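You operate a simulated robot arm through the tools that you are given. There is no shell and no other tool. Be economical: measure what you need, move in short steps, check, and stop when the job is done.

You are at the controls of a simulated robot arm. One attempt, no reset.

## Task
Put things in order on the island top. At the end: the green cup stands where the brown stock carton stood; the yellow cloth is on the cream board; the clear olive oil bottle stands where the green cup stood; the clear salt jar is on the red jelly dish; the brown stock carton stands where the clear salt jar stood; whatever was shut is shut again. Leave all else as you found it, and nothing knocked over. Set down upright: salt jar.

It is judged by the outcome, as a careful person would: the job done as asked, and still so three seconds after it is handed in. It fails if anything else is knocked over, pushed out of place, dropped, spilled or broken. Flat cloth is picked up by pressing the open fingertips on it (5 to 10 N) and closing them slowly along it; thin cloth reads only 2 to 8 mm in the jaws.

## Robot
A 7-joint arm with a two-finger parallel gripper, fixed in place. Base frame: the origin is at the foot of the arm, x ahead of it, y to its left, z up; the work surface is at about z = 920. Units: mm, rad, N and s.
With the tool pointing down near the work surface it reaches from about 280 to 680 mm from the base axis. Its first joint turns from -1.152 to 1.152 rad. Payload 1.57 kg.
The TCP is the grasp point between the finger pads, 30 mm short of the fingertips. In the tool frame z runs along the fingers and y along their closing line. The gripper opens to 110 mm. The fingers are 24 mm wide and 12 mm thick; the gripper's body (48 by 112 mm) begins 78 mm behind the TCP.
Orientation is that of the tool frame in the base frame, as a unit quaternion [w, x, y, z]. With the fingers straight down and closing along the base's y, the tool's x points along the base's -x, its y along +y and its z along -z.

## Interface
- The arm moves only by the tool jog_arm. Its argument "steps" is a list of rows, each a list of 6 numbers: the shift along the base's x, y, z in mm, then the turn, a rotation vector about the base's x, y, z in rad. In form: [[x, y, z, ax, ay, az], ...]. A call has 1 to 12 rows; each row is the pose to reach, as a shift and turn from the pose commanded when the call began. "gripper" is the closure, from 0 (fully open) to 1 (shut), set as the call begins (left out, the last holds). Rows are played at 5 a second. More than 50 mm and 0.15 rad between two rows, or a gripper value outside its range, and nothing of the call is played. A pose out of reach is approached as far as the arm can. The call stops where the force on the tool passes 40 N (or 10 N more than at its start, if that is more) or the arm is blocked; 0.2 s more then pass. The fingers move at their own pace (about 108 mm/s each) and stop on an object; they squeeze with about 24 N. The grip force told is the motor's: it shows also when the fingers shut on nothing. Time passes only in rows, and 0.2 s behind the last, so rows that repeat a pose let the fingers close. It gives the time, the measured TCP pose, the force on the tool (base axes), the opening and the grip force at its end, in the units of the frame above (readings bear some noise), with the torque about the TCP (base axes, N m) and any sound that the robot's microphone picked up, and new pictures: "show" is both (left out), scene, wrist or none.
- Cameras (640 x 400 px; columns grow to the right, rows downward): "scene" is fixed at [155.7, -385.3, 1395.9]; the picture's right is [0.84, -0.53, 0.00], its down [-0.34, -0.54, -0.77] and it looks along [0.41, 0.65, -0.64] (base axes); focal length 276 px, centre (320, 200). "wrist" rides on the gripper at [70, 16, -141] in the tool frame; the picture's right is [-0.23, 0.97, 0.00], its down [-0.86, -0.20, -0.48] and it looks along [-0.47, -0.11, 0.88] (tool axes); focal length 222 px, centre (320, 200). There is no depth. A picture from a camera that has moved, and an enlarged one, comes with that camera's place and axes in the base frame and with its lens.
- close_up(camera, box): a new picture of the part [left, top, right, bottom] of that camera's present view, enlarged. It takes no simulated time.
- job_done(): hands the job in; it is judged then, once.

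Go step by step. Nothing tells you positions but the pictures and the camera data: compare them with the known pose of the tool, close in by small moves and look again before you grip or let go. The budget is 120 turns and 200 pictures, counting those below and the enlarged ones. Unless the task says otherwise, let go and move clear before handing in.

The tools are called by a JSON object that holds its "name" and its "arguments". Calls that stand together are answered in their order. jog_arm: Moves the arm, as the interface text tells. Its arguments: {"type":"object","properties":{"steps":{"type":"array","items":{"type":"array","items":{"type":"number"}}},"gripper":{"type":"number"},"show":{"type":"string","enum":["both","scene","wrist","none"]}},"required":["steps"]} The other tools are called the same way: close_up (camera, box) takes an enlarged picture of a part of a camera's view; job_done () hands the job in.

At the start:

```text
time_s: 0.0
tool_pos: [345.4, 54.8, 1190.3]
tool_rot: [0.0, 0.0, 1.0, 0.0]
wrist_force: [-0.5, -0.2, 0.6]
torque: [0.01, -0.02, 0.0]
opening: 110.0
grip_force: 0.0
```

scene: 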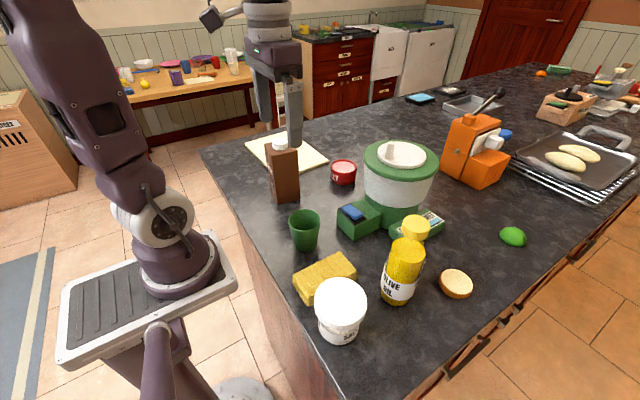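
wrist: 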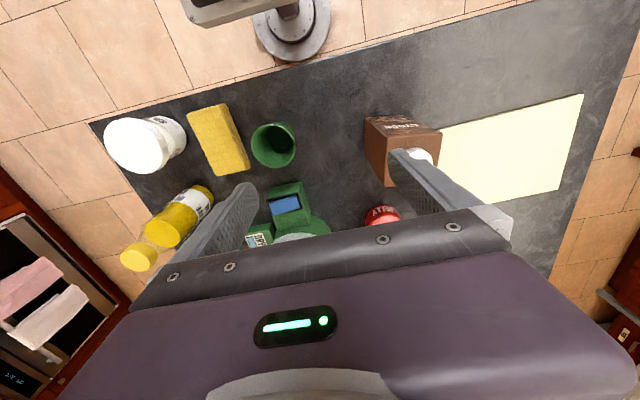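

I see the island with cup, carton, salt jar, oil bottle, folded yellow cloth, red dish and cream board. I'll take enlarged pictures to identify details before measuring.

{"name": "close_up", "arguments": {"camera": "scene", "box": [230, 120, 390, 220]}}

{"name": "close_up", "arguments": {"camera": "scene", "box": [270, 190, 510, 340]}}

{"name": "close_up", "arguments": {"camera": "wrist", "box": [90, 80, 330, 280]}}

{"name": "close_up", "arguments": {"camera": "scene", "box": [320, 110, 640, 310]}}

```text
4.00 times, centred on (310, 170) of scene
camera zoom: at [155.7, -385.3, 1395.9], right [0.84, -0.53, 0.0], down [-0.34, -0.54, -0.77], along [0.41, 0.65, -0.64], focal length 1105 px, centre (360, 320)
```

zoom: 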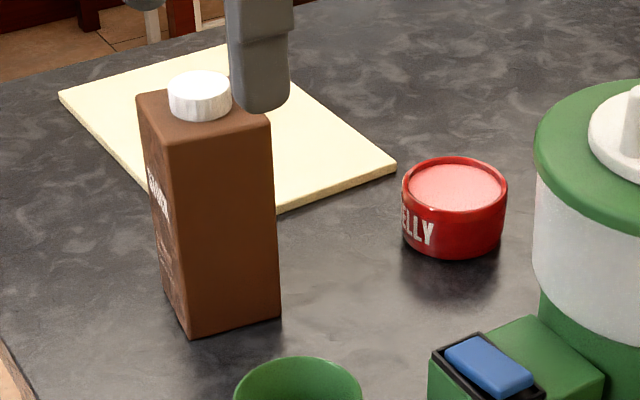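

```text
2.67 times, centred on (390, 265) of scene
camera zoom: at [155.7, -385.3, 1395.9], right [0.84, -0.53, 0.0], down [-0.34, -0.54, -0.77], along [0.41, 0.65, -0.64], focal length 737 px, centre (133, 27)
```

zoom: 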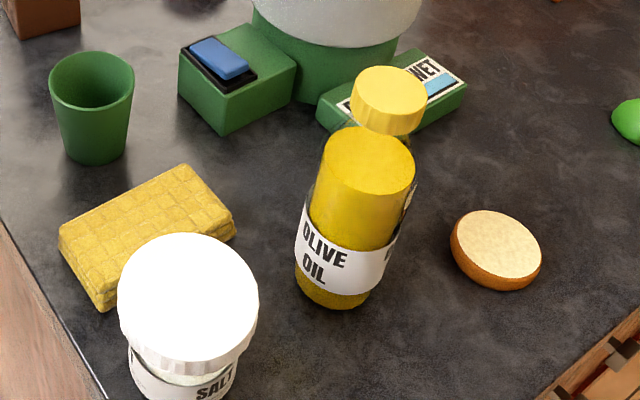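

```text
2.00 times, centred on (210, 180) of wrist
camera zoom: at [277.7, 69.8, 1330.6], right [0.23, 0.97, 0.0], down [0.86, -0.2, 0.48], along [0.47, -0.11, -0.88], focal length 444 px, centre (540, 240)
```

zoom: 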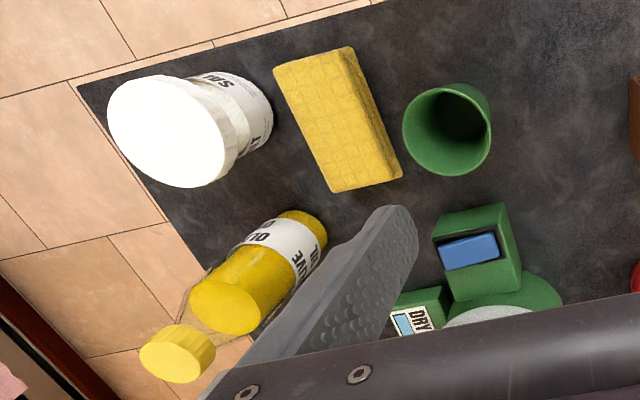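

```text
2.00 times, centred on (480, 210) of scene
camera zoom: at [155.7, -385.3, 1395.9], right [0.84, -0.53, 0.0], down [-0.34, -0.54, -0.77], along [0.41, 0.65, -0.64], focal length 552 px, centre (0, 180)
```

zoom: 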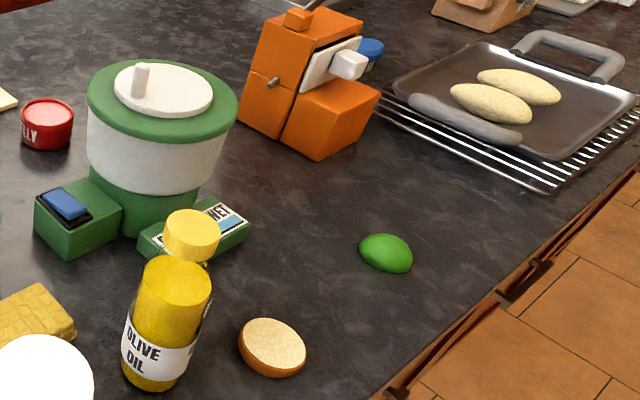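

Positions roughly: jar (297,-218), bottle (425,-223), cup (348,-22), carton (393,167), dish (571,144), board centre (490,360). I'll check the yellow thing and the other objects more closely.

{"name": "close_up", "arguments": {"camera": "scene", "box": [284, 245, 364, 305]}}

{"name": "close_up", "arguments": {"camera": "wrist", "box": [95, 90, 225, 190]}}

{"name": "close_up", "arguments": {"camera": "wrist", "box": [240, 100, 400, 240]}}

{"name": "close_up", "arguments": {"camera": "scene", "box": [390, 50, 640, 200]}}

```text
6.67 times, centred on (324, 275) of scene
camera zoom: at [155.7, -385.3, 1395.9], right [0.84, -0.53, 0.0], down [-0.34, -0.54, -0.77], along [0.41, 0.65, -0.64], focal length 1842 px, centre (293, -300)
```

zoom: 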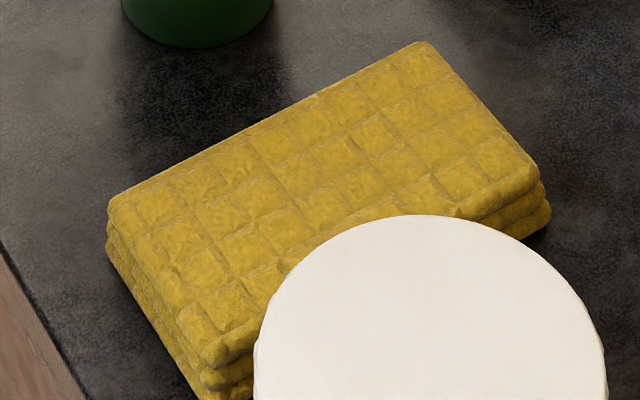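

```text
4.00 times, centred on (160, 140) of wrist
camera zoom: at [277.7, 69.8, 1330.6], right [0.23, 0.97, 0.0], down [0.86, -0.2, 0.48], along [0.47, -0.11, -0.88], focal length 888 px, centre (960, 440)
```

zoom: 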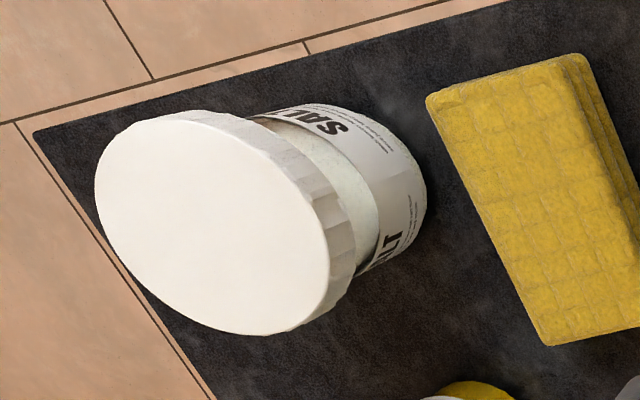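

```text
2.86 times, centred on (320, 170) of wrist
camera zoom: at [277.7, 69.8, 1330.6], right [0.23, 0.97, 0.0], down [0.86, -0.2, 0.48], along [0.47, -0.11, -0.88], focal length 635 px, centre (320, 286)
```

zoom: 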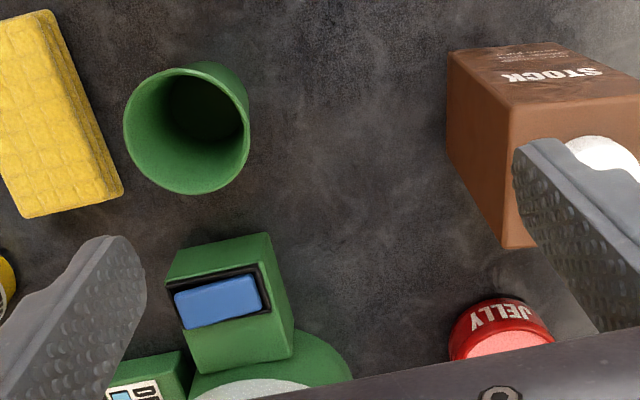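

```text
2.56 times, centred on (515, 125) of scene
camera zoom: at [155.7, -385.3, 1395.9], right [0.84, -0.53, 0.0], down [-0.34, -0.54, -0.77], along [0.41, 0.65, -0.64], focal length 707 px, centre (-179, 392)
```

zoom: 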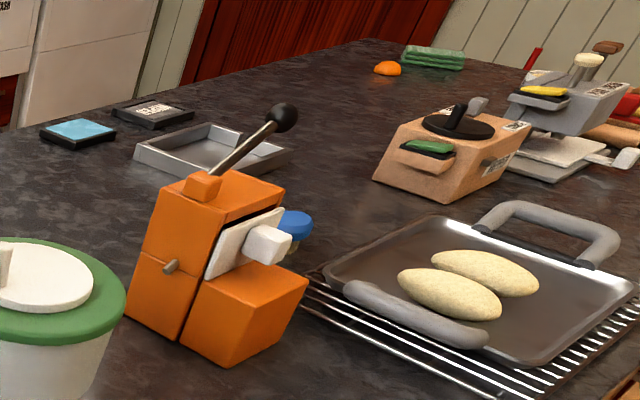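

The yellow item is a folded cloth; nothing needs opening so far. First I move the open gripper above the salt jar, turned so the fingers close clear of the cloth and bottle.

{"name": "jog_arm", "arguments": {"steps": [[-4, -23, 0, 0, 0, -0.148], [-8, -46, 0, 0, 0, -0.296], [-12, -68, 0, 0, 0, -0.444], [-16, -91, 0, 0, 0, -0.592], [-20, -114, 0, 0, 0, -0.74], [-24, -137, 0, 0, 0, -0.888], [-28, -159, 0, 0, 0, -1.036], [-32, -182, 0, 0, 0, -1.184], [-36, -205, 0, 0, 0, -1.332], [-40, -228, 0, 0, 0, -1.48], [-44, -250, 0, 0, 0, -1.628], [-48, -273, 0, 0, 0, -1.776]], "gripper": 0}}

```text
time_s: 2.6
tool_pos: [299.6, -220.3, 1192.4]
tool_rot: [0.0, 0.777, 0.63, -0.001]
wrist_force: [-0.2, -0.4, -0.3]
torque: [0.01, 0.02, -0.01]
opening: 110.3
grip_force: 0.1
camera wrist: at [330.3, -156.0, 1331.8], right [0.91, -0.42, 0.0], down [-0.37, -0.8, 0.48], along [-0.2, -0.43, -0.88], focal length 222 px, centre (320, 200)
```

scene: 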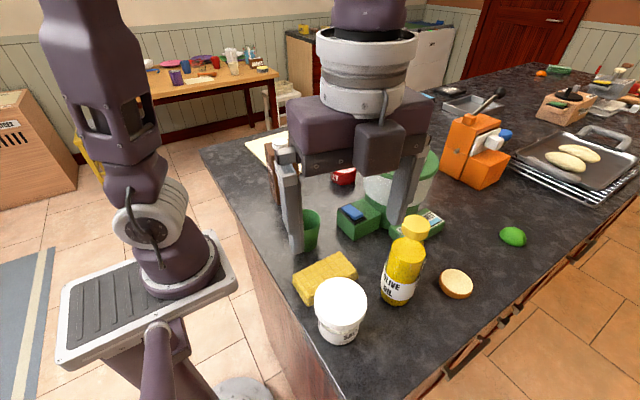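
wrist: 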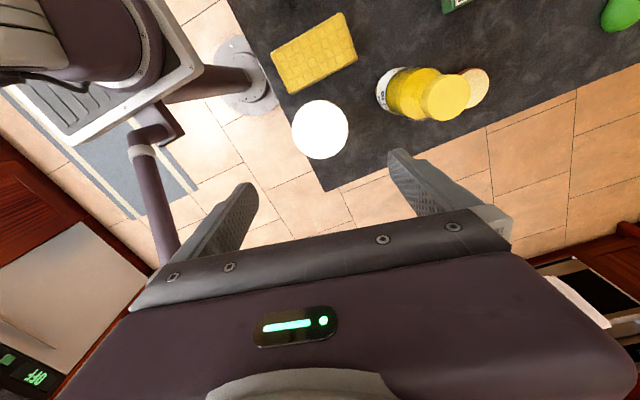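

The lid triangulates to about (303,-212), top near z 1000, slightly +x/+y of the tool. I lower partway with that correction and look again.

{"name": "jog_arm", "arguments": {"steps": [[3, 3, -40, 0, 0, 0], [5, 6, -80, 0, 0, 0], [5, 6, -110, 0, 0, 0], [5, 6, -110, 0, 0, 0]]}}

{"name": "close_up", "arguments": {"camera": "scene", "box": [260, 220, 460, 345]}}

```text
time_s: 3.6
tool_pos: [304.8, -214.0, 1080.7]
tool_rot: [0.0, 0.776, 0.63, 0.0]
wrist_force: [0.1, -0.4, 1.4]
torque: [-0.01, -0.02, 0.01]
opening: 109.9
grip_force: 0.0
camera wrist: at [335.7, -149.1, 1220.8], right [0.91, -0.42, 0.0], down [-0.37, -0.8, 0.48], along [-0.2, -0.43, -0.88], focal length 222 px, centre (320, 200)
```

scene: 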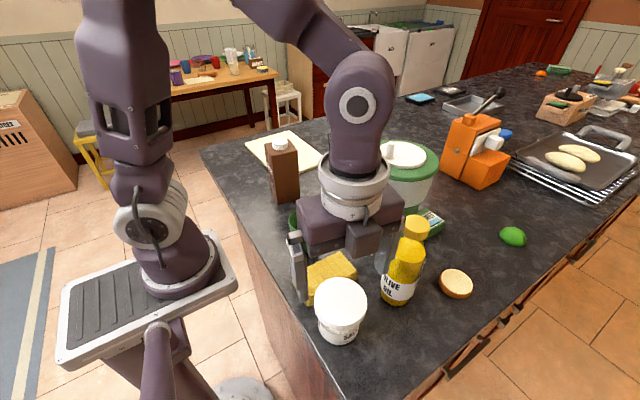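
wrist: 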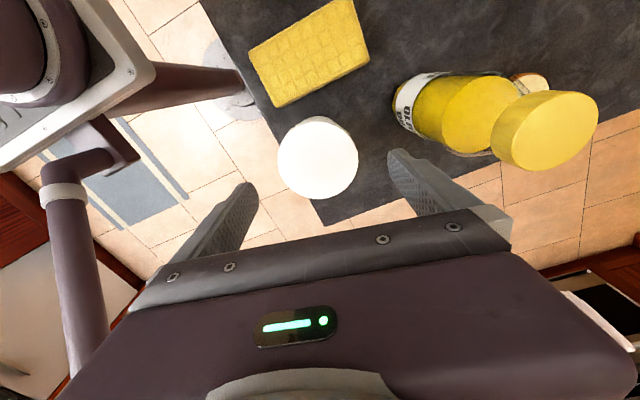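

```text
3.20 times, centred on (360, 282) of scene
camera zoom: at [155.7, -385.3, 1395.9], right [0.84, -0.53, 0.0], down [-0.34, -0.54, -0.77], along [0.41, 0.65, -0.64], focal length 884 px, centre (192, -64)
```

zoom: 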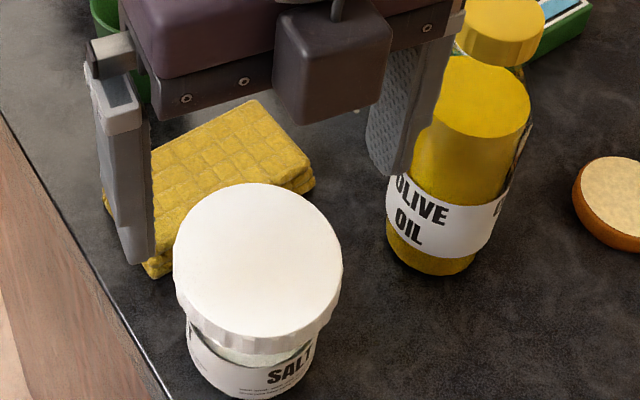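

Lid centre confirmed around (303,-212), 82 mm across, top at z≈1001; the tool is centred. I lower so the pads straddle the lid rim at z≈988, then close.

{"name": "jog_arm", "arguments": {"steps": [[1, 0, -40, 0, 0, 0], [1, 0, -70, 0, 0, 0], [1, 0, -90, 0, 0, 0], [1, 0, -90, 0, 0, 0]]}}

{"name": "jog_arm", "arguments": {"steps": [[0, 0, 0, 0, 0, 0], [0, 0, 0, 0, 0, 0], [0, 0, 0, 0, 0, 0]], "gripper": 1}}

{"name": "close_up", "arguments": {"camera": "scene", "box": [260, 220, 460, 345]}}

```text
time_s: 4.6
tool_pos: [306.8, -214.4, 989.1]
tool_rot: [0.0, 0.776, 0.63, 0.0]
wrist_force: [0.0, -1.0, 0.7]
torque: [0.02, 0.0, -0.02]
opening: 109.9
grip_force: 0.0
camera wrist: at [336.5, -148.7, 1129.9], right [0.91, -0.42, 0.0], down [-0.37, -0.8, 0.48], along [-0.2, -0.43, -0.88], focal length 222 px, centre (320, 200)
```

scene: 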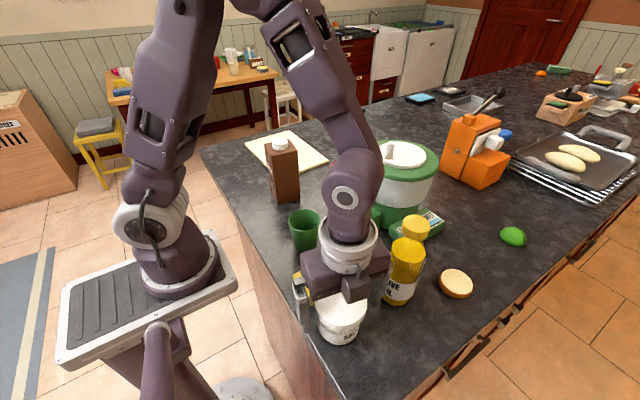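
wrist: 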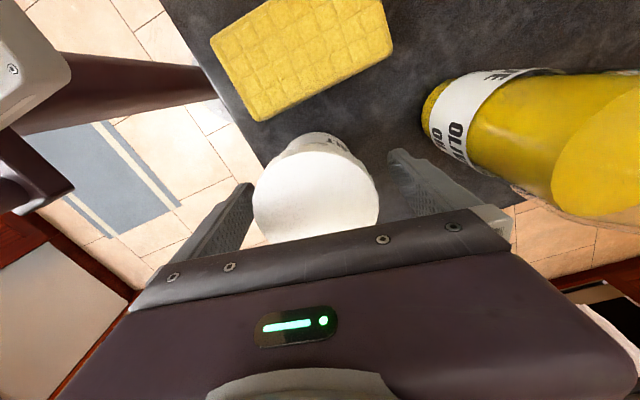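

```text
time_s: 5.4
tool_pos: [307.1, -212.5, 989.4]
tool_rot: [0.0, 0.776, 0.631, 0.0]
wrist_force: [-0.5, -0.8, -1.8]
torque: [-0.02, 0.02, 0.02]
opening: 76.4
grip_force: 23.5
camera wrist: at [336.6, -148.7, 1130.3], right [0.91, -0.42, 0.0], down [-0.37, -0.8, 0.48], along [-0.2, -0.43, -0.88], focal length 222 px, centre (320, 200)
```

scene: 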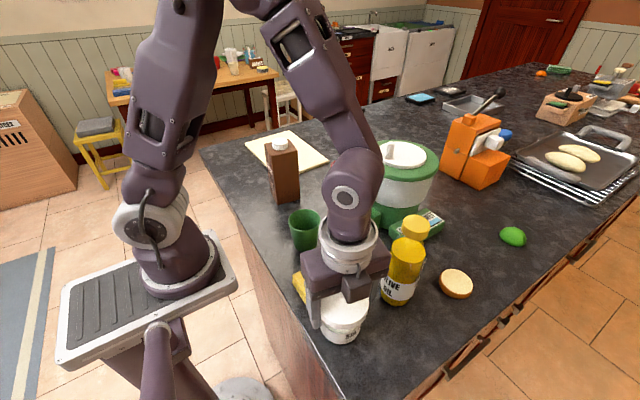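
wrist: 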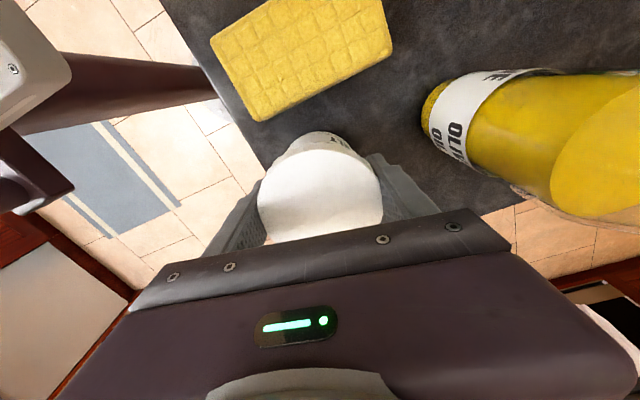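

```text
3.20 times, centred on (360, 282) of scene
camera zoom: at [155.7, -385.3, 1395.9], right [0.84, -0.53, 0.0], down [-0.34, -0.54, -0.77], along [0.41, 0.65, -0.64], focal length 884 px, centre (192, -64)
```

zoom: 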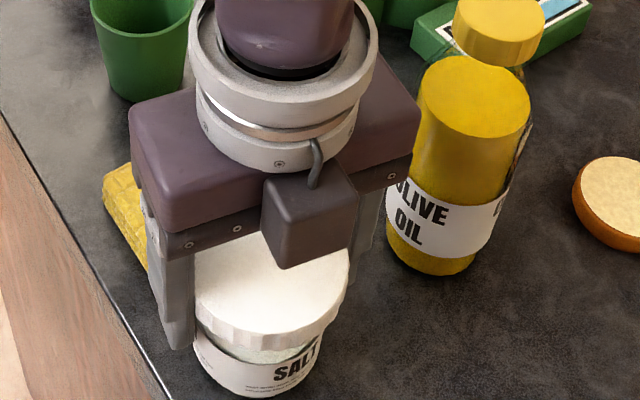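

The fingers closed on the lid at 76 mm, but the lid centre looks ~10 mm off toward +y, so I'll open, recentre and re-grip.

{"name": "jog_arm", "arguments": {"steps": [[0, 0, 0, 0, 0, 0], [0, 0, 0, 0, 0, 0], [2, 9, 6, 0, 0, 0], [2, 9, 6, 0, 0, 0]], "gripper": 0, "show": "none"}}

{"name": "jog_arm", "arguments": {"steps": [[0, 0, 0, 0, 0, 0], [0, 0, 0, 0, 0, 0], [0, 0, 0, 0, 0, 0]], "gripper": 1, "show": "none"}}

{"name": "jog_arm", "arguments": {"steps": [[0, 0, 10, 0, 0, 0], [0, 0, 25, 0, 0, 0], [0, 0, 25, 0, 0, 0]]}}

{"name": "close_up", "arguments": {"camera": "scene", "box": [260, 220, 460, 345]}}

```text
time_s: 6.4
tool_pos: [306.7, -202.9, 995.7]
tool_rot: [0.0, 0.777, 0.63, 0.0]
wrist_force: [0.2, -0.3, 0.2]
torque: [-0.02, -0.03, 0.0]
opening: 110.0
grip_force: 0.2
```

```text
time_s: 7.2
tool_pos: [307.0, -203.7, 996.5]
tool_rot: [-0.001, 0.776, 0.631, 0.001]
wrist_force: [1.2, -0.9, 1.2]
torque: [0.0, 0.0, 0.02]
opening: 75.0
grip_force: 24.3
```

```text
time_s: 8.0
tool_pos: [308.3, -202.2, 1020.3]
tool_rot: [0.0, 0.775, 0.632, 0.0]
wrist_force: [-0.3, -0.2, -0.7]
torque: [-0.01, -0.01, 0.01]
opening: 74.8
grip_force: 23.6
camera wrist: at [337.8, -139.1, 1161.3], right [0.91, -0.42, 0.0], down [-0.37, -0.8, 0.48], along [-0.2, -0.43, -0.88], focal length 222 px, centre (320, 200)
```

scene: 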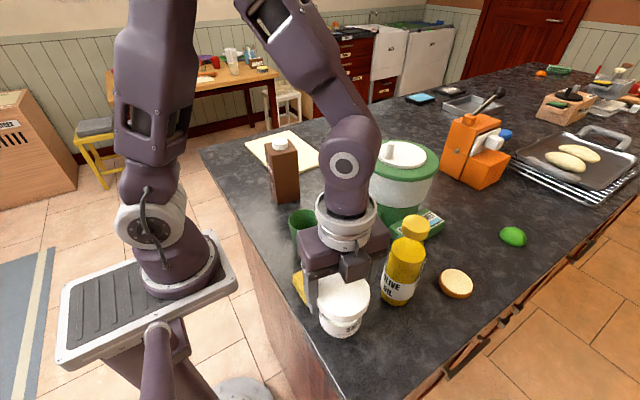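
wrist: 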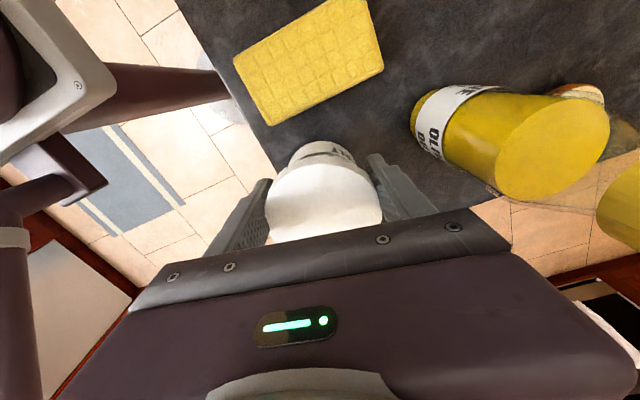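

```text
3.20 times, centred on (360, 282) of scene
camera zoom: at [155.7, -385.3, 1395.9], right [0.84, -0.53, 0.0], down [-0.34, -0.54, -0.77], along [0.41, 0.65, -0.64], focal length 884 px, centre (192, -64)
```

zoom: 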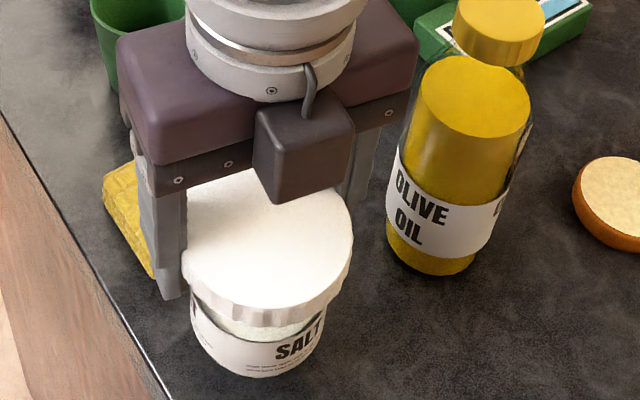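

The jar is held and lifted. I raise it further, swing past the cup on the near side, turning the gripper back toward yaw 0.

{"name": "jog_arm", "arguments": {"steps": [[0, 0, 45, 0, 0, 0], [0, 0, 90, 0, 0, 0], [0, 0, 135, 0, 0, 0], [0, 0, 170, 0, 0, 0], [4, 33, 170, 0, 0, 0.148], [8, 66, 170, 0, 0, 0.296], [13, 99, 170, 0, 0, 0.444], [17, 132, 170, 0, 0, 0.592], [22, 165, 170, 0, 0, 0.74], [26, 198, 170, 0, 0, 0.888], [31, 231, 170, 0, 0, 1.036], [35, 264, 170, 0, 0, 1.184]]}}

```text
time_s: 10.6
tool_pos: [338.3, 60.1, 1192.7]
tool_rot: [0.0, 0.291, 0.957, 0.0]
wrist_force: [-0.1, 0.1, -1.5]
torque: [0.01, 0.03, 0.01]
opening: 74.4
grip_force: 24.7
camera wrist: at [290.8, 113.1, 1333.3], right [0.73, 0.68, 0.0], down [0.6, -0.64, 0.48], along [0.33, -0.35, -0.88], focal length 222 px, centre (320, 200)
```

scene: 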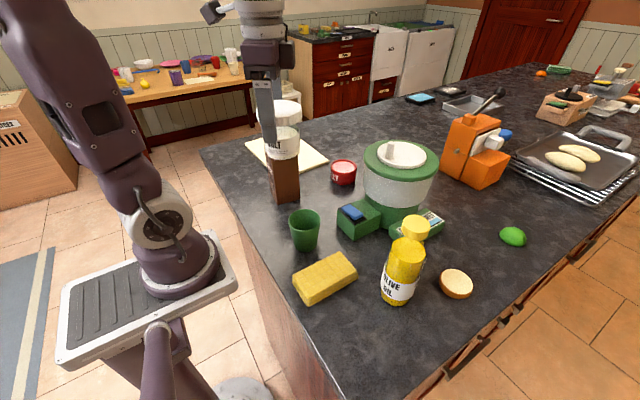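
wrist: 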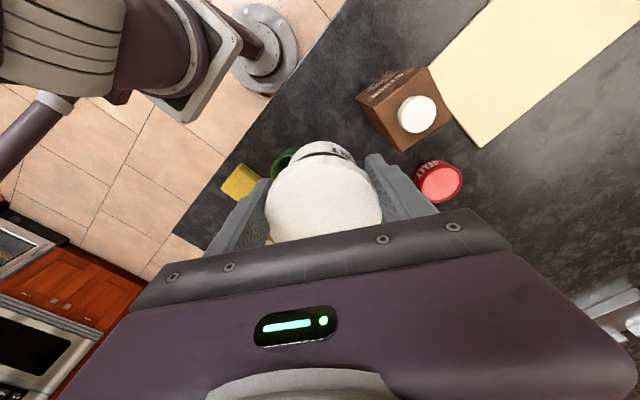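

The whole jar hangs upright. Now move over the red dish and turn to yaw 0.

{"name": "jog_arm", "arguments": {"steps": [[37, 14, 0, 0, 0, 0.1], [74, 28, 0, 0, 0, 0.2], [111, 42, 0, 0, 0, 0.3], [148, 56, 0, 0, 0, 0.4], [185, 70, 0, 0, 0, 0.5], [222, 84, 0, 0, 0, 0.592], [222, 84, 0, 0, 0, 0.592]]}}

{"name": "close_up", "arguments": {"camera": "scene", "box": [250, 70, 450, 195]}}

{"name": "close_up", "arguments": {"camera": "wrist", "box": [220, 90, 420, 240]}}

```text
time_s: 12.2
tool_pos: [565.3, 144.1, 1189.3]
tool_rot: [0.0, -0.001, 1.0, 0.001]
wrist_force: [0.0, 0.5, -0.6]
torque: [0.0, 0.02, 0.02]
opening: 74.8
grip_force: 24.5
camera wrist: at [496.1, 160.4, 1330.7], right [0.23, 0.97, 0.0], down [0.86, -0.2, 0.48], along [0.47, -0.11, -0.88], focal length 222 px, centre (320, 200)
```

scene: 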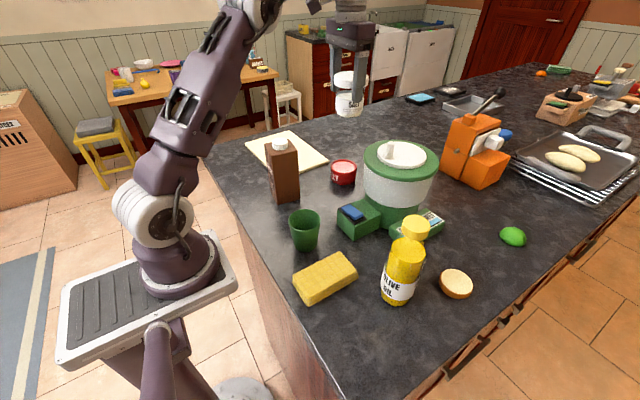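
wrist: 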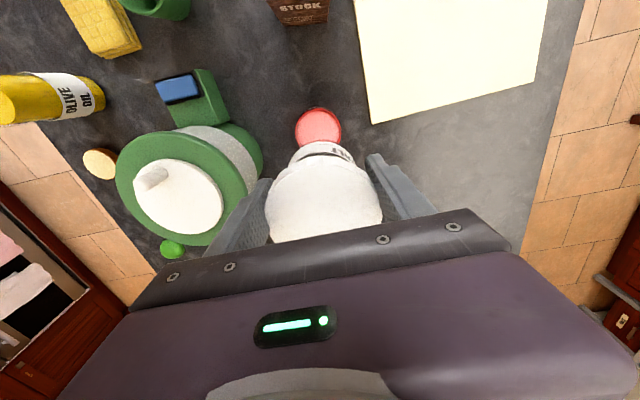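

```text
3.20 times, centred on (350, 132) of scene
camera zoom: at [155.7, -385.3, 1395.9], right [0.84, -0.53, 0.0], down [-0.34, -0.54, -0.77], along [0.41, 0.65, -0.64], focal length 884 px, centre (224, 416)
```

zoom: 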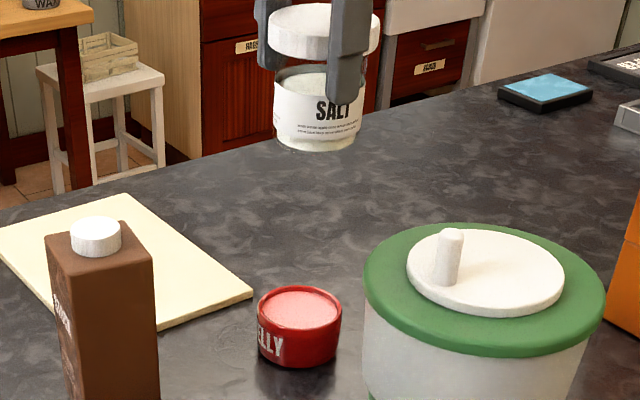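

```text
2.67 times, centred on (320, 165) of wrist
camera zoom: at [496.1, 160.4, 1330.7], right [0.23, 0.97, 0.0], down [0.86, -0.2, 0.48], along [0.47, -0.11, -0.88], focal length 592 px, centre (320, 293)
```

zoom: 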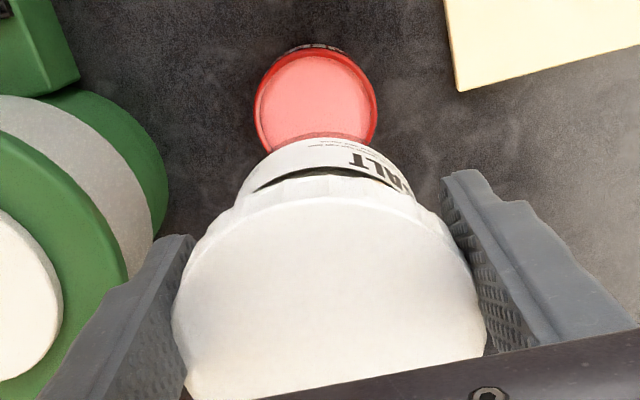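

Both cameras say the jar sits ~5 mm too far in x relative to the dish. I correct and lower to just above the dish.

{"name": "jog_arm", "arguments": {"steps": [[-3, -1, -40, 0, 0, 0], [-5, -1.5, -80, 0, 0, 0], [-5, -1.5, -120, 0, 0, 0], [-5, -1.5, -135, 0, 0, 0], [-5, -1.5, -135, 0, 0, 0]]}}

{"name": "close_up", "arguments": {"camera": "scene", "box": [290, 110, 400, 200]}}

{"name": "close_up", "arguments": {"camera": "wrist", "box": [220, 90, 420, 240]}}

```text
time_s: 13.4
tool_pos: [558.9, 143.1, 1054.6]
tool_rot: [0.0, 0.0, 1.0, 0.0]
wrist_force: [-0.1, -0.1, -1.6]
torque: [-0.02, 0.0, 0.0]
opening: 74.7
grip_force: 24.0
camera wrist: at [489.8, 159.4, 1195.7], right [0.23, 0.97, 0.0], down [0.86, -0.2, 0.48], along [0.47, -0.11, -0.88], focal length 222 px, centre (320, 200)
```

scene: 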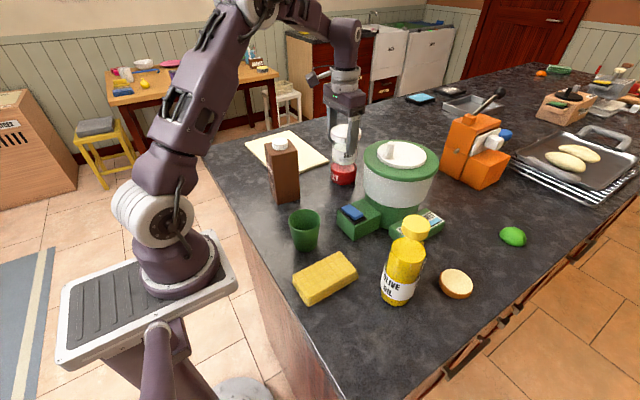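
wrist: 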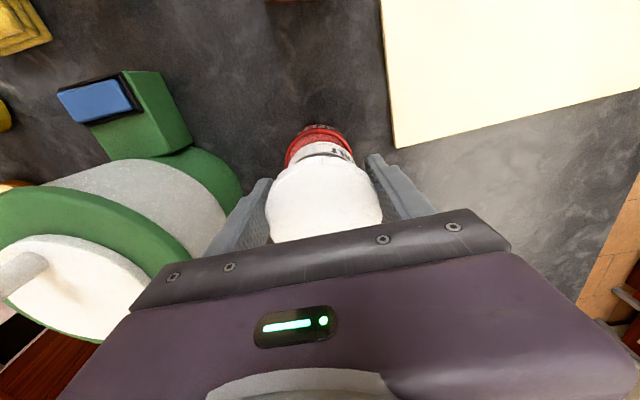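

```text
4.44 times, centred on (345, 155) of scene
camera zoom: at [155.7, -385.3, 1395.9], right [0.84, -0.53, 0.0], down [-0.34, -0.54, -0.77], along [0.41, 0.65, -0.64], focal length 1228 px, centre (209, 400)
```

zoom: 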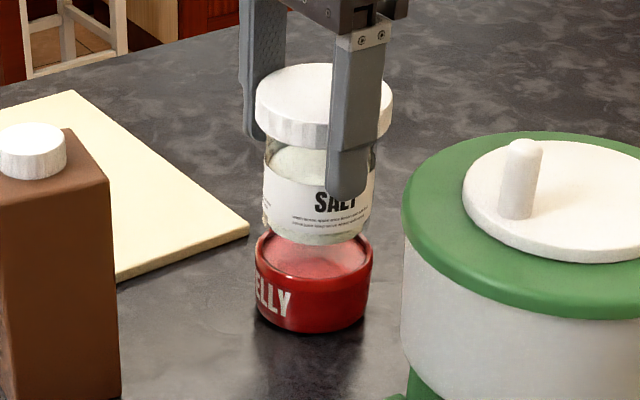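

```text
2.67 times, centred on (320, 165) of wrist
camera zoom: at [489.8, 159.4, 1195.7], right [0.23, 0.97, 0.0], down [0.86, -0.2, 0.48], along [0.47, -0.11, -0.88], focal length 592 px, centre (320, 293)
```

zoom: 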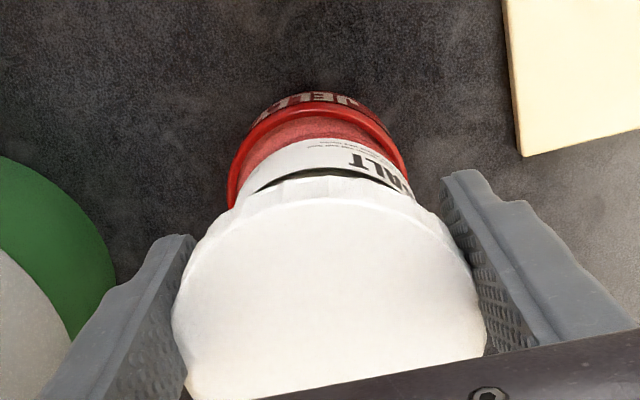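

The jar hovers nearly centred about 20 mm above the dish. I nudge 2 mm in y and lower most of the gap.

{"name": "jog_arm", "arguments": {"steps": [[0, -2, -7, 0, 0, 0], [0, -2, -14, 0, 0, 0], [0, -2, -14, 0, 0, 0]], "show": "none"}}

{"name": "close_up", "arguments": {"camera": "scene", "box": [315, 130, 375, 190]}}

```text
time_s: 14.2
tool_pos: [556.2, 140.3, 1041.2]
tool_rot: [0.0, -0.001, 1.0, 0.0]
wrist_force: [-0.6, 0.6, -1.3]
torque: [-0.02, 0.0, -0.03]
opening: 74.4
grip_force: 23.7
```

```text
6.67 times, centred on (345, 160) of scene
camera zoom: at [155.7, -385.3, 1395.9], right [0.84, -0.53, 0.0], down [-0.34, -0.54, -0.77], along [0.41, 0.65, -0.64], focal length 1842 px, centre (153, 467)
```

zoom: 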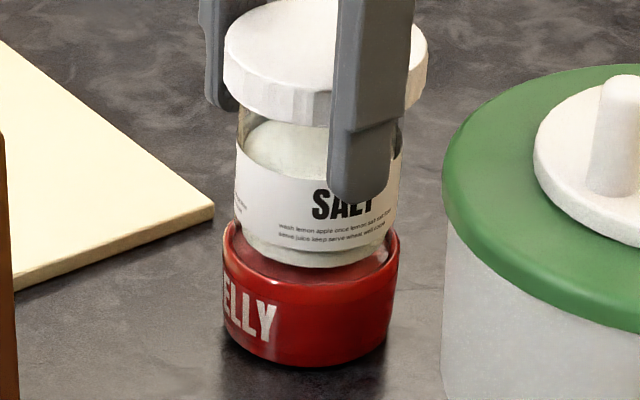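

Nearly centred; I shift −2 mm in x and lower by small steps watching for contact.

{"name": "jog_arm", "arguments": {"steps": [[-2, 0, -1, 0, 0, 0], [-2, 0, -3, 0, 0, 0], [-2, 0, -3, 0, 0, 0]], "show": "none"}}

{"name": "jog_arm", "arguments": {"steps": [[0, 0, -1, 0, 0, 0], [0, 0, -2, 0, 0, 0], [0, 0, -2, 0, 0, 0]], "show": "none"}}

{"name": "close_up", "arguments": {"camera": "scene", "box": [315, 130, 375, 190]}}

```text
time_s: 15.0
tool_pos: [556.6, 141.7, 1040.9]
tool_rot: [0.002, 0.0, 1.0, 0.0]
wrist_force: [-4.7, -1.9, 21.6]
torque: [-0.12, -0.1, -0.05]
opening: 74.4
grip_force: 23.6
```

```text
time_s: 15.8
tool_pos: [557.2, 140.5, 1037.3]
tool_rot: [0.001, 0.0, 1.0, 0.0]
wrist_force: [-1.6, -0.4, 28.6]
torque: [0.02, -0.35, -0.07]
opening: 74.4
grip_force: 24.0
```

```text
6.67 times, centred on (345, 160) of scene
camera zoom: at [155.1, -385.5, 1395.9], right [0.84, -0.53, 0.0], down [-0.34, -0.54, -0.77], along [0.41, 0.65, -0.64], focal length 1842 px, centre (153, 467)
```

zoom: 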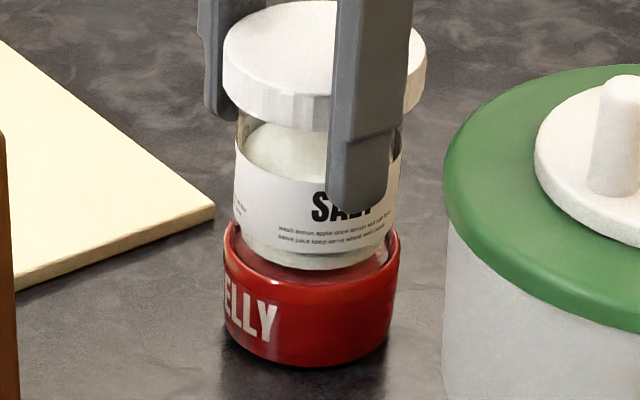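

Contact appears first at the back rim. I ease up, shift −2 mm in x, and set down again to see whether it seats lower and flat.

{"name": "jog_arm", "arguments": {"steps": [[0, 0, 5, 0, 0, 0], [-2, 0, 5, 0, 0, 0], [-2, 0, 3, 0, 0, 0], [-2, 0, 1, 0, 0, 0], [-2, 0, 0, 0, 0, 0], [-2, 0, 0, 0, 0, 0]], "show": "none"}}

{"name": "close_up", "arguments": {"camera": "scene", "box": [315, 130, 375, 190]}}

{"name": "close_up", "arguments": {"camera": "wrist", "box": [250, 110, 390, 210]}}

```text
time_s: 17.2
tool_pos: [554.9, 140.4, 1037.2]
tool_rot: [0.0, 0.0, 1.0, 0.0]
wrist_force: [0.8, -0.8, 1.3]
torque: [-0.01, -0.08, -0.02]
opening: 74.5
grip_force: 24.2
```

```text
6.67 times, centred on (345, 160) of scene
camera zoom: at [155.7, -385.4, 1395.9], right [0.84, -0.53, 0.0], down [-0.34, -0.54, -0.77], along [0.41, 0.65, -0.64], focal length 1842 px, centre (153, 467)
```

zoom: 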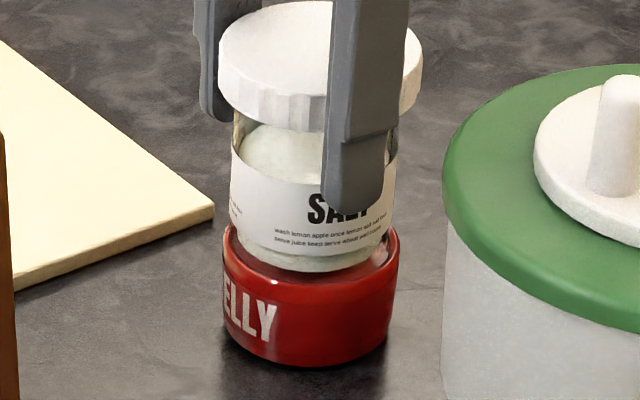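

```text
4.00 times, centred on (320, 160) of wrist
camera zoom: at [485.4, 156.0, 1178.2], right [0.23, 0.97, 0.0], down [0.85, -0.2, 0.48], along [0.47, -0.11, -0.88], focal length 888 px, centre (320, 360)
```

zoom: 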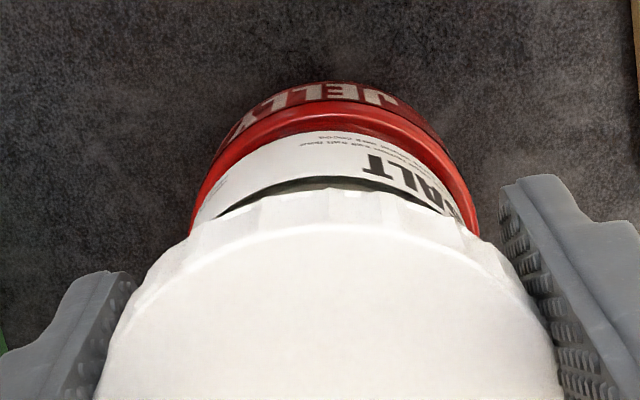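

Now free of contact at that height and aligned. Lower again in small steps.

{"name": "jog_arm", "arguments": {"steps": [[0, 1, -1, 0, 0, 0], [0, 1, -2, 0, 0, 0], [0, 1, -2, 0, 0, 0]], "show": "none"}}

{"name": "jog_arm", "arguments": {"steps": [[0, 0, -1, 0, 0, 0], [0, 0, -2, 0, 0, 0], [0, 0, -2, 0, 0, 0]], "show": "none"}}

{"name": "close_up", "arguments": {"camera": "scene", "box": [315, 130, 375, 190]}}

```text
time_s: 18.0
tool_pos: [553.9, 140.9, 1036.1]
tool_rot: [0.002, 0.0, 1.0, 0.0]
wrist_force: [-3.9, -6.3, 28.0]
torque: [-0.06, -0.26, -0.17]
opening: 74.4
grip_force: 24.0
```

```text
time_s: 18.8
tool_pos: [554.9, 141.4, 1034.1]
tool_rot: [0.0, 0.001, 1.0, 0.0]
wrist_force: [-0.8, -4.1, 27.7]
torque: [-0.01, -0.3, -0.16]
opening: 73.8
grip_force: 23.9
```

```text
6.67 times, centred on (345, 160) of scene
camera zoom: at [155.1, -385.6, 1395.9], right [0.84, -0.53, 0.0], down [-0.34, -0.54, -0.77], along [0.41, 0.65, -0.64], focal length 1842 px, centre (153, 467)
```

zoom: 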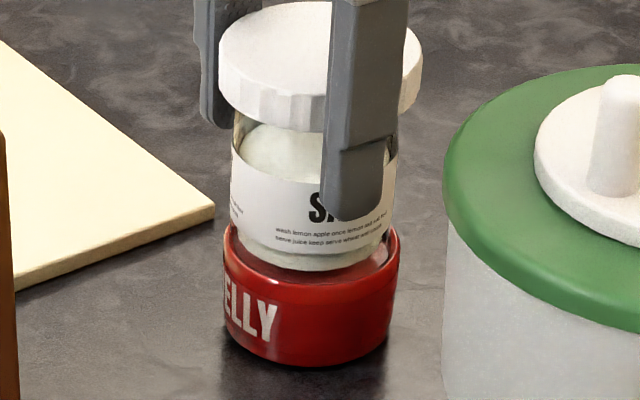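

The jar is bearing on the dish and upright. I ease the push and open the fingers.

{"name": "jog_arm", "arguments": {"steps": [[0, 0, 1.5, 0, 0, 0], [0, 0, 1.5, 0, 0, 0]], "show": "none"}}

{"name": "jog_arm", "arguments": {"steps": [[0, 0, 0, 0, 0, 0], [0, 0, 0, 0, 0, 0]], "gripper": 0, "show": "none"}}

{"name": "close_up", "arguments": {"camera": "scene", "box": [315, 130, 375, 190]}}

{"name": "close_up", "arguments": {"camera": "wrist", "box": [250, 110, 390, 210]}}

```text
time_s: 19.4
tool_pos: [554.6, 141.1, 1034.0]
tool_rot: [-0.001, 0.0, 1.0, 0.0]
wrist_force: [1.2, -3.2, 5.7]
torque: [0.03, -0.15, -0.06]
opening: 74.0
grip_force: 24.2
```

```text
time_s: 20.0
tool_pos: [555.9, 141.3, 1035.5]
tool_rot: [0.001, -0.001, 1.0, 0.0]
wrist_force: [0.0, 0.3, 0.8]
torque: [-0.02, 0.01, -0.02]
opening: 109.8
grip_force: 0.1
```

```text
6.67 times, centred on (345, 160) of scene
camera zoom: at [155.7, -385.3, 1395.9], right [0.84, -0.53, 0.0], down [-0.34, -0.54, -0.77], along [0.41, 0.65, -0.64], focal length 1842 px, centre (153, 467)
```

zoom: 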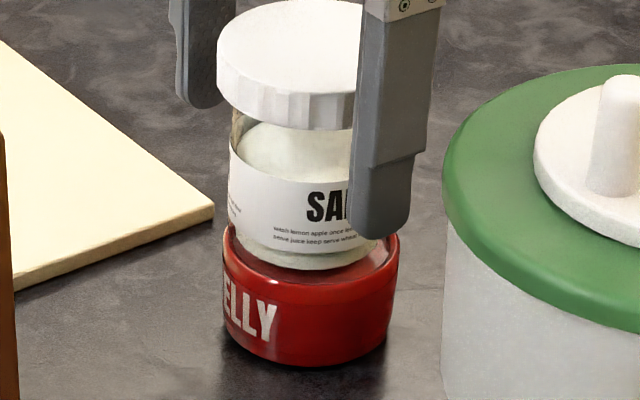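

```text
4.00 times, centred on (320, 160) of wrist
camera zoom: at [486.1, 157.5, 1175.4], right [0.23, 0.97, 0.0], down [0.86, -0.2, 0.48], along [0.47, -0.11, -0.88], focal length 888 px, centre (320, 360)
```

zoom: 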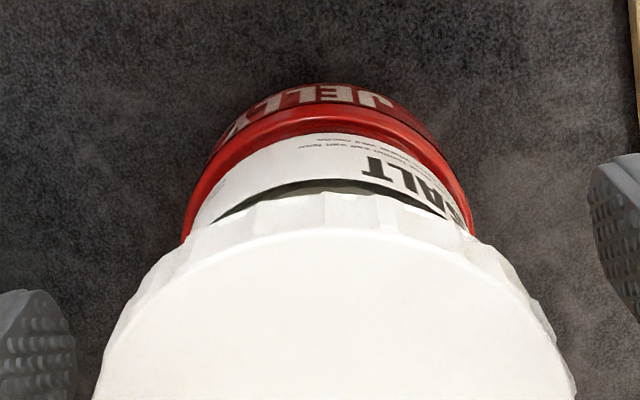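

Released and standing. I rise straight up and view the result.

{"name": "jog_arm", "arguments": {"steps": [[0, 0, 40, 0, 0, 0], [0, 0, 85, 0, 0, 0], [0, 0, 125, 0, 0, 0], [0, 0, 155, 0, 0, 0], [0, 0, 155, 0, 0, 0]]}}

{"name": "close_up", "arguments": {"camera": "scene", "box": [240, 110, 400, 210]}}

```text
time_s: 21.2
tool_pos: [555.1, 142.3, 1193.0]
tool_rot: [0.0, 0.0, 1.0, 0.001]
wrist_force: [-0.5, 0.8, -0.2]
torque: [0.01, -0.01, 0.01]
opening: 110.1
grip_force: 0.0
camera wrist: at [485.7, 158.4, 1332.7], right [0.23, 0.97, 0.0], down [0.86, -0.2, 0.48], along [0.47, -0.11, -0.88], focal length 222 px, centre (320, 200)
```

scene: 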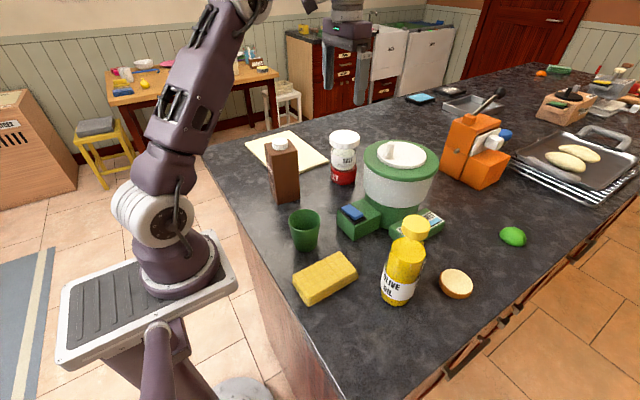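
wrist: 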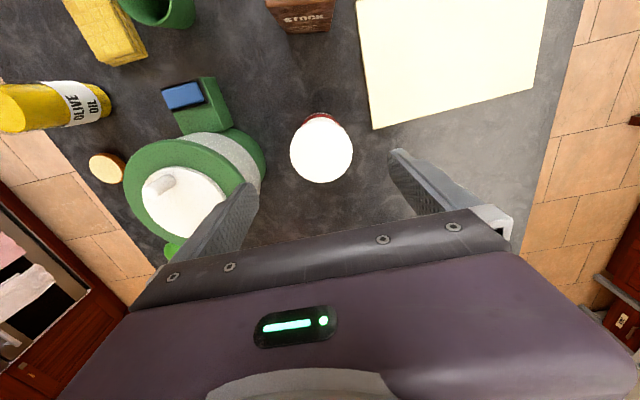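

```text
4.00 times, centred on (320, 160) of scene
camera zoom: at [155.7, -385.3, 1395.9], right [0.84, -0.53, 0.0], down [-0.34, -0.54, -0.77], along [0.41, 0.65, -0.64], focal length 1105 px, centre (320, 360)
```

zoom: 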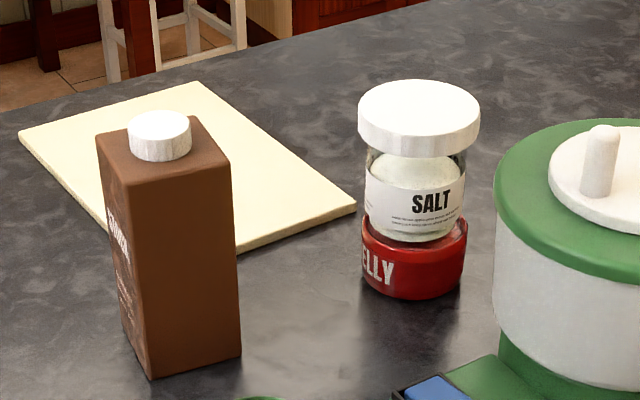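

The jar stands upright on the dish. Next the carton at about (393,167): I move above it with a slight turn to match its faces.

{"name": "jog_arm", "arguments": {"steps": [[-40, 6, 0, 0, 0, -0.045], [-80, 12, 0, 0, 0, -0.09], [-120, 18, 0, 0, 0, -0.135], [-160, 25, 0, 0, 0, -0.18], [-160, 25, 0, 0, 0, -0.18]]}}

{"name": "close_up", "arguments": {"camera": "wrist", "box": [220, 70, 420, 220]}}

```text
time_s: 22.4
tool_pos: [395.3, 167.4, 1189.7]
tool_rot: [-0.001, 0.09, 0.996, 0.0]
wrist_force: [0.2, -0.2, 0.0]
torque: [0.03, -0.03, -0.02]
opening: 110.1
grip_force: 0.0
camera wrist: at [329.6, 196.2, 1329.2], right [0.4, 0.92, 0.0], down [0.81, -0.35, 0.48], along [0.44, -0.19, -0.88], focal length 222 px, centre (320, 200)
```

scene: 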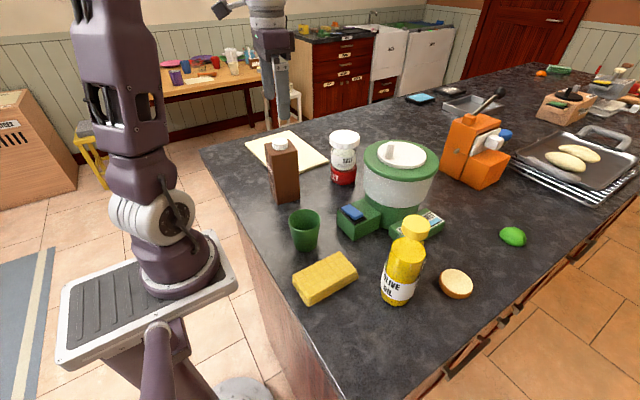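
wrist: 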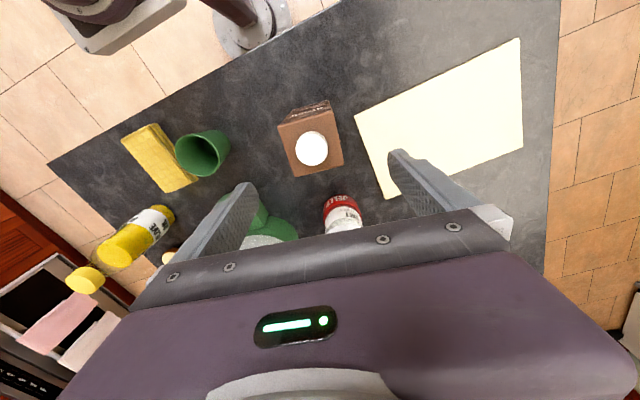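

```text
2.67 times, centred on (320, 145) of wrist
camera zoom: at [329.6, 196.2, 1329.2], right [0.4, 0.92, 0.0], down [0.81, -0.35, 0.48], along [0.44, -0.19, -0.88], focal length 592 px, centre (320, 347)
```

zoom: 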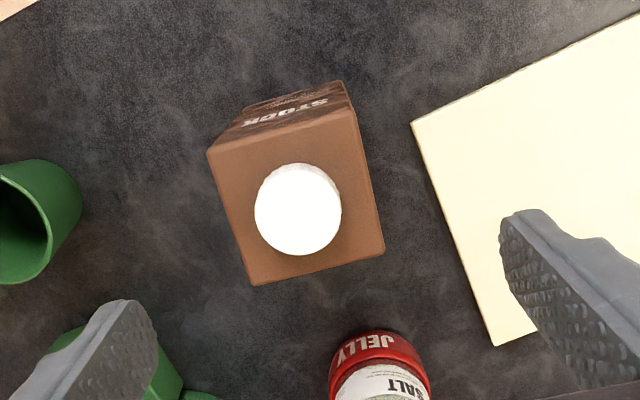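

The carton top centre is at about (390,162), 63 mm square, yaw −0.15. I centre, lower to z≈1025 and look before closing.

{"name": "jog_arm", "arguments": {"steps": [[-3, -5, -10, 0, 0, 0.03], [-3, -5, -50, 0, 0, 0.03], [-3, -5, -90, 0, 0, 0.03], [-3, -5, -130, 0, 0, 0.03], [-3, -5, -164, 0, 0, 0.03], [-3, -5, -164, 0, 0, 0.03]]}}

```text
time_s: 23.8
tool_pos: [391.7, 162.8, 1025.1]
tool_rot: [0.0, 0.075, 0.997, 0.0]
wrist_force: [-1.0, 0.3, -0.7]
torque: [-0.03, 0.03, -0.01]
opening: 110.0
grip_force: 0.1
camera wrist: at [325.1, 188.2, 1165.7], right [0.37, 0.93, 0.0], down [0.82, -0.32, 0.48], along [0.44, -0.18, -0.88], focal length 222 px, centre (320, 200)
```

scene: 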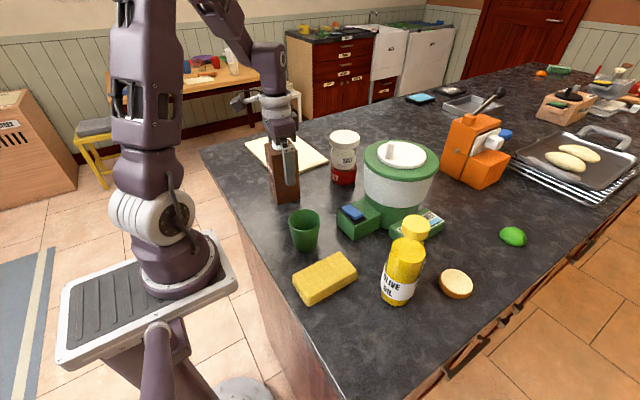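
wrist: 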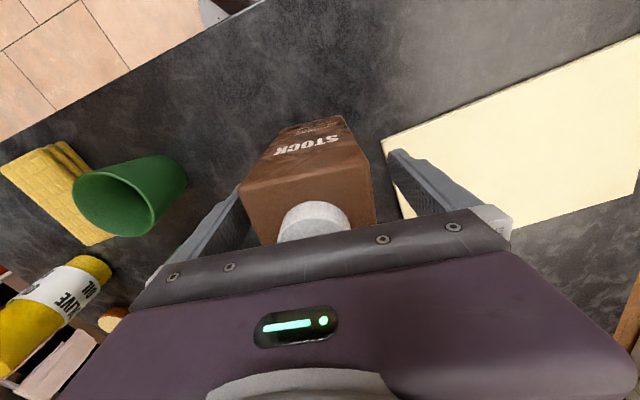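

Carton is between the fingers. Close and lift a little.

{"name": "jog_arm", "arguments": {"steps": [[0, 0, 0, 0, 0, 0], [0, 0, 0, 0, 0, 0], [0, 0, 0, 0, 0, 0]], "gripper": 1, "show": "none"}}

{"name": "jog_arm", "arguments": {"steps": [[0, 0, 10, 0, 0, 0], [0, 0, 30, 0, 0, 0], [0, 0, 30, 0, 0, 0]]}}

```text
time_s: 24.6
tool_pos: [391.0, 161.7, 1025.6]
tool_rot: [0.0, 0.074, 0.997, 0.001]
wrist_force: [0.5, -0.3, 0.1]
torque: [-0.02, -0.06, 0.0]
opening: 65.8
grip_force: 24.0
```

```text
time_s: 25.4
tool_pos: [390.5, 162.7, 1055.8]
tool_rot: [0.0, 0.074, 0.997, 0.0]
wrist_force: [-0.8, -0.1, -5.2]
torque: [0.0, -0.04, 0.01]
opening: 66.0
grip_force: 23.9
camera wrist: at [324.3, 187.5, 1196.7], right [0.37, 0.93, 0.0], down [0.82, -0.33, 0.48], along [0.44, -0.18, -0.88], focal length 222 px, centre (320, 200)
```

scene: 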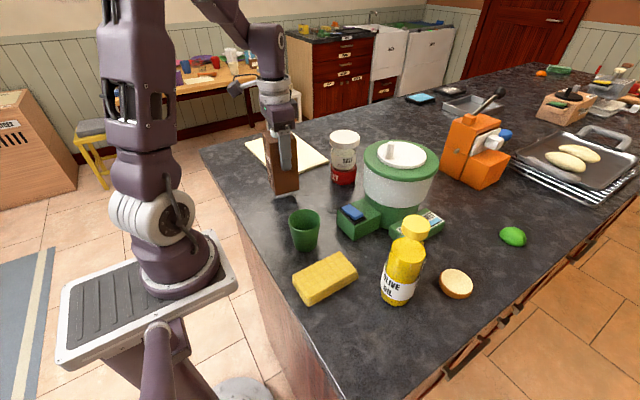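
wrist: 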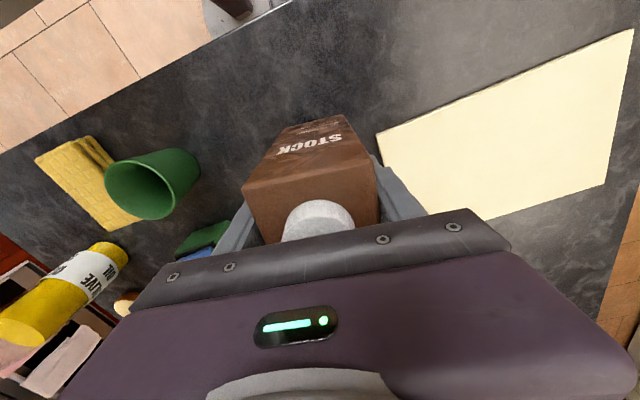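

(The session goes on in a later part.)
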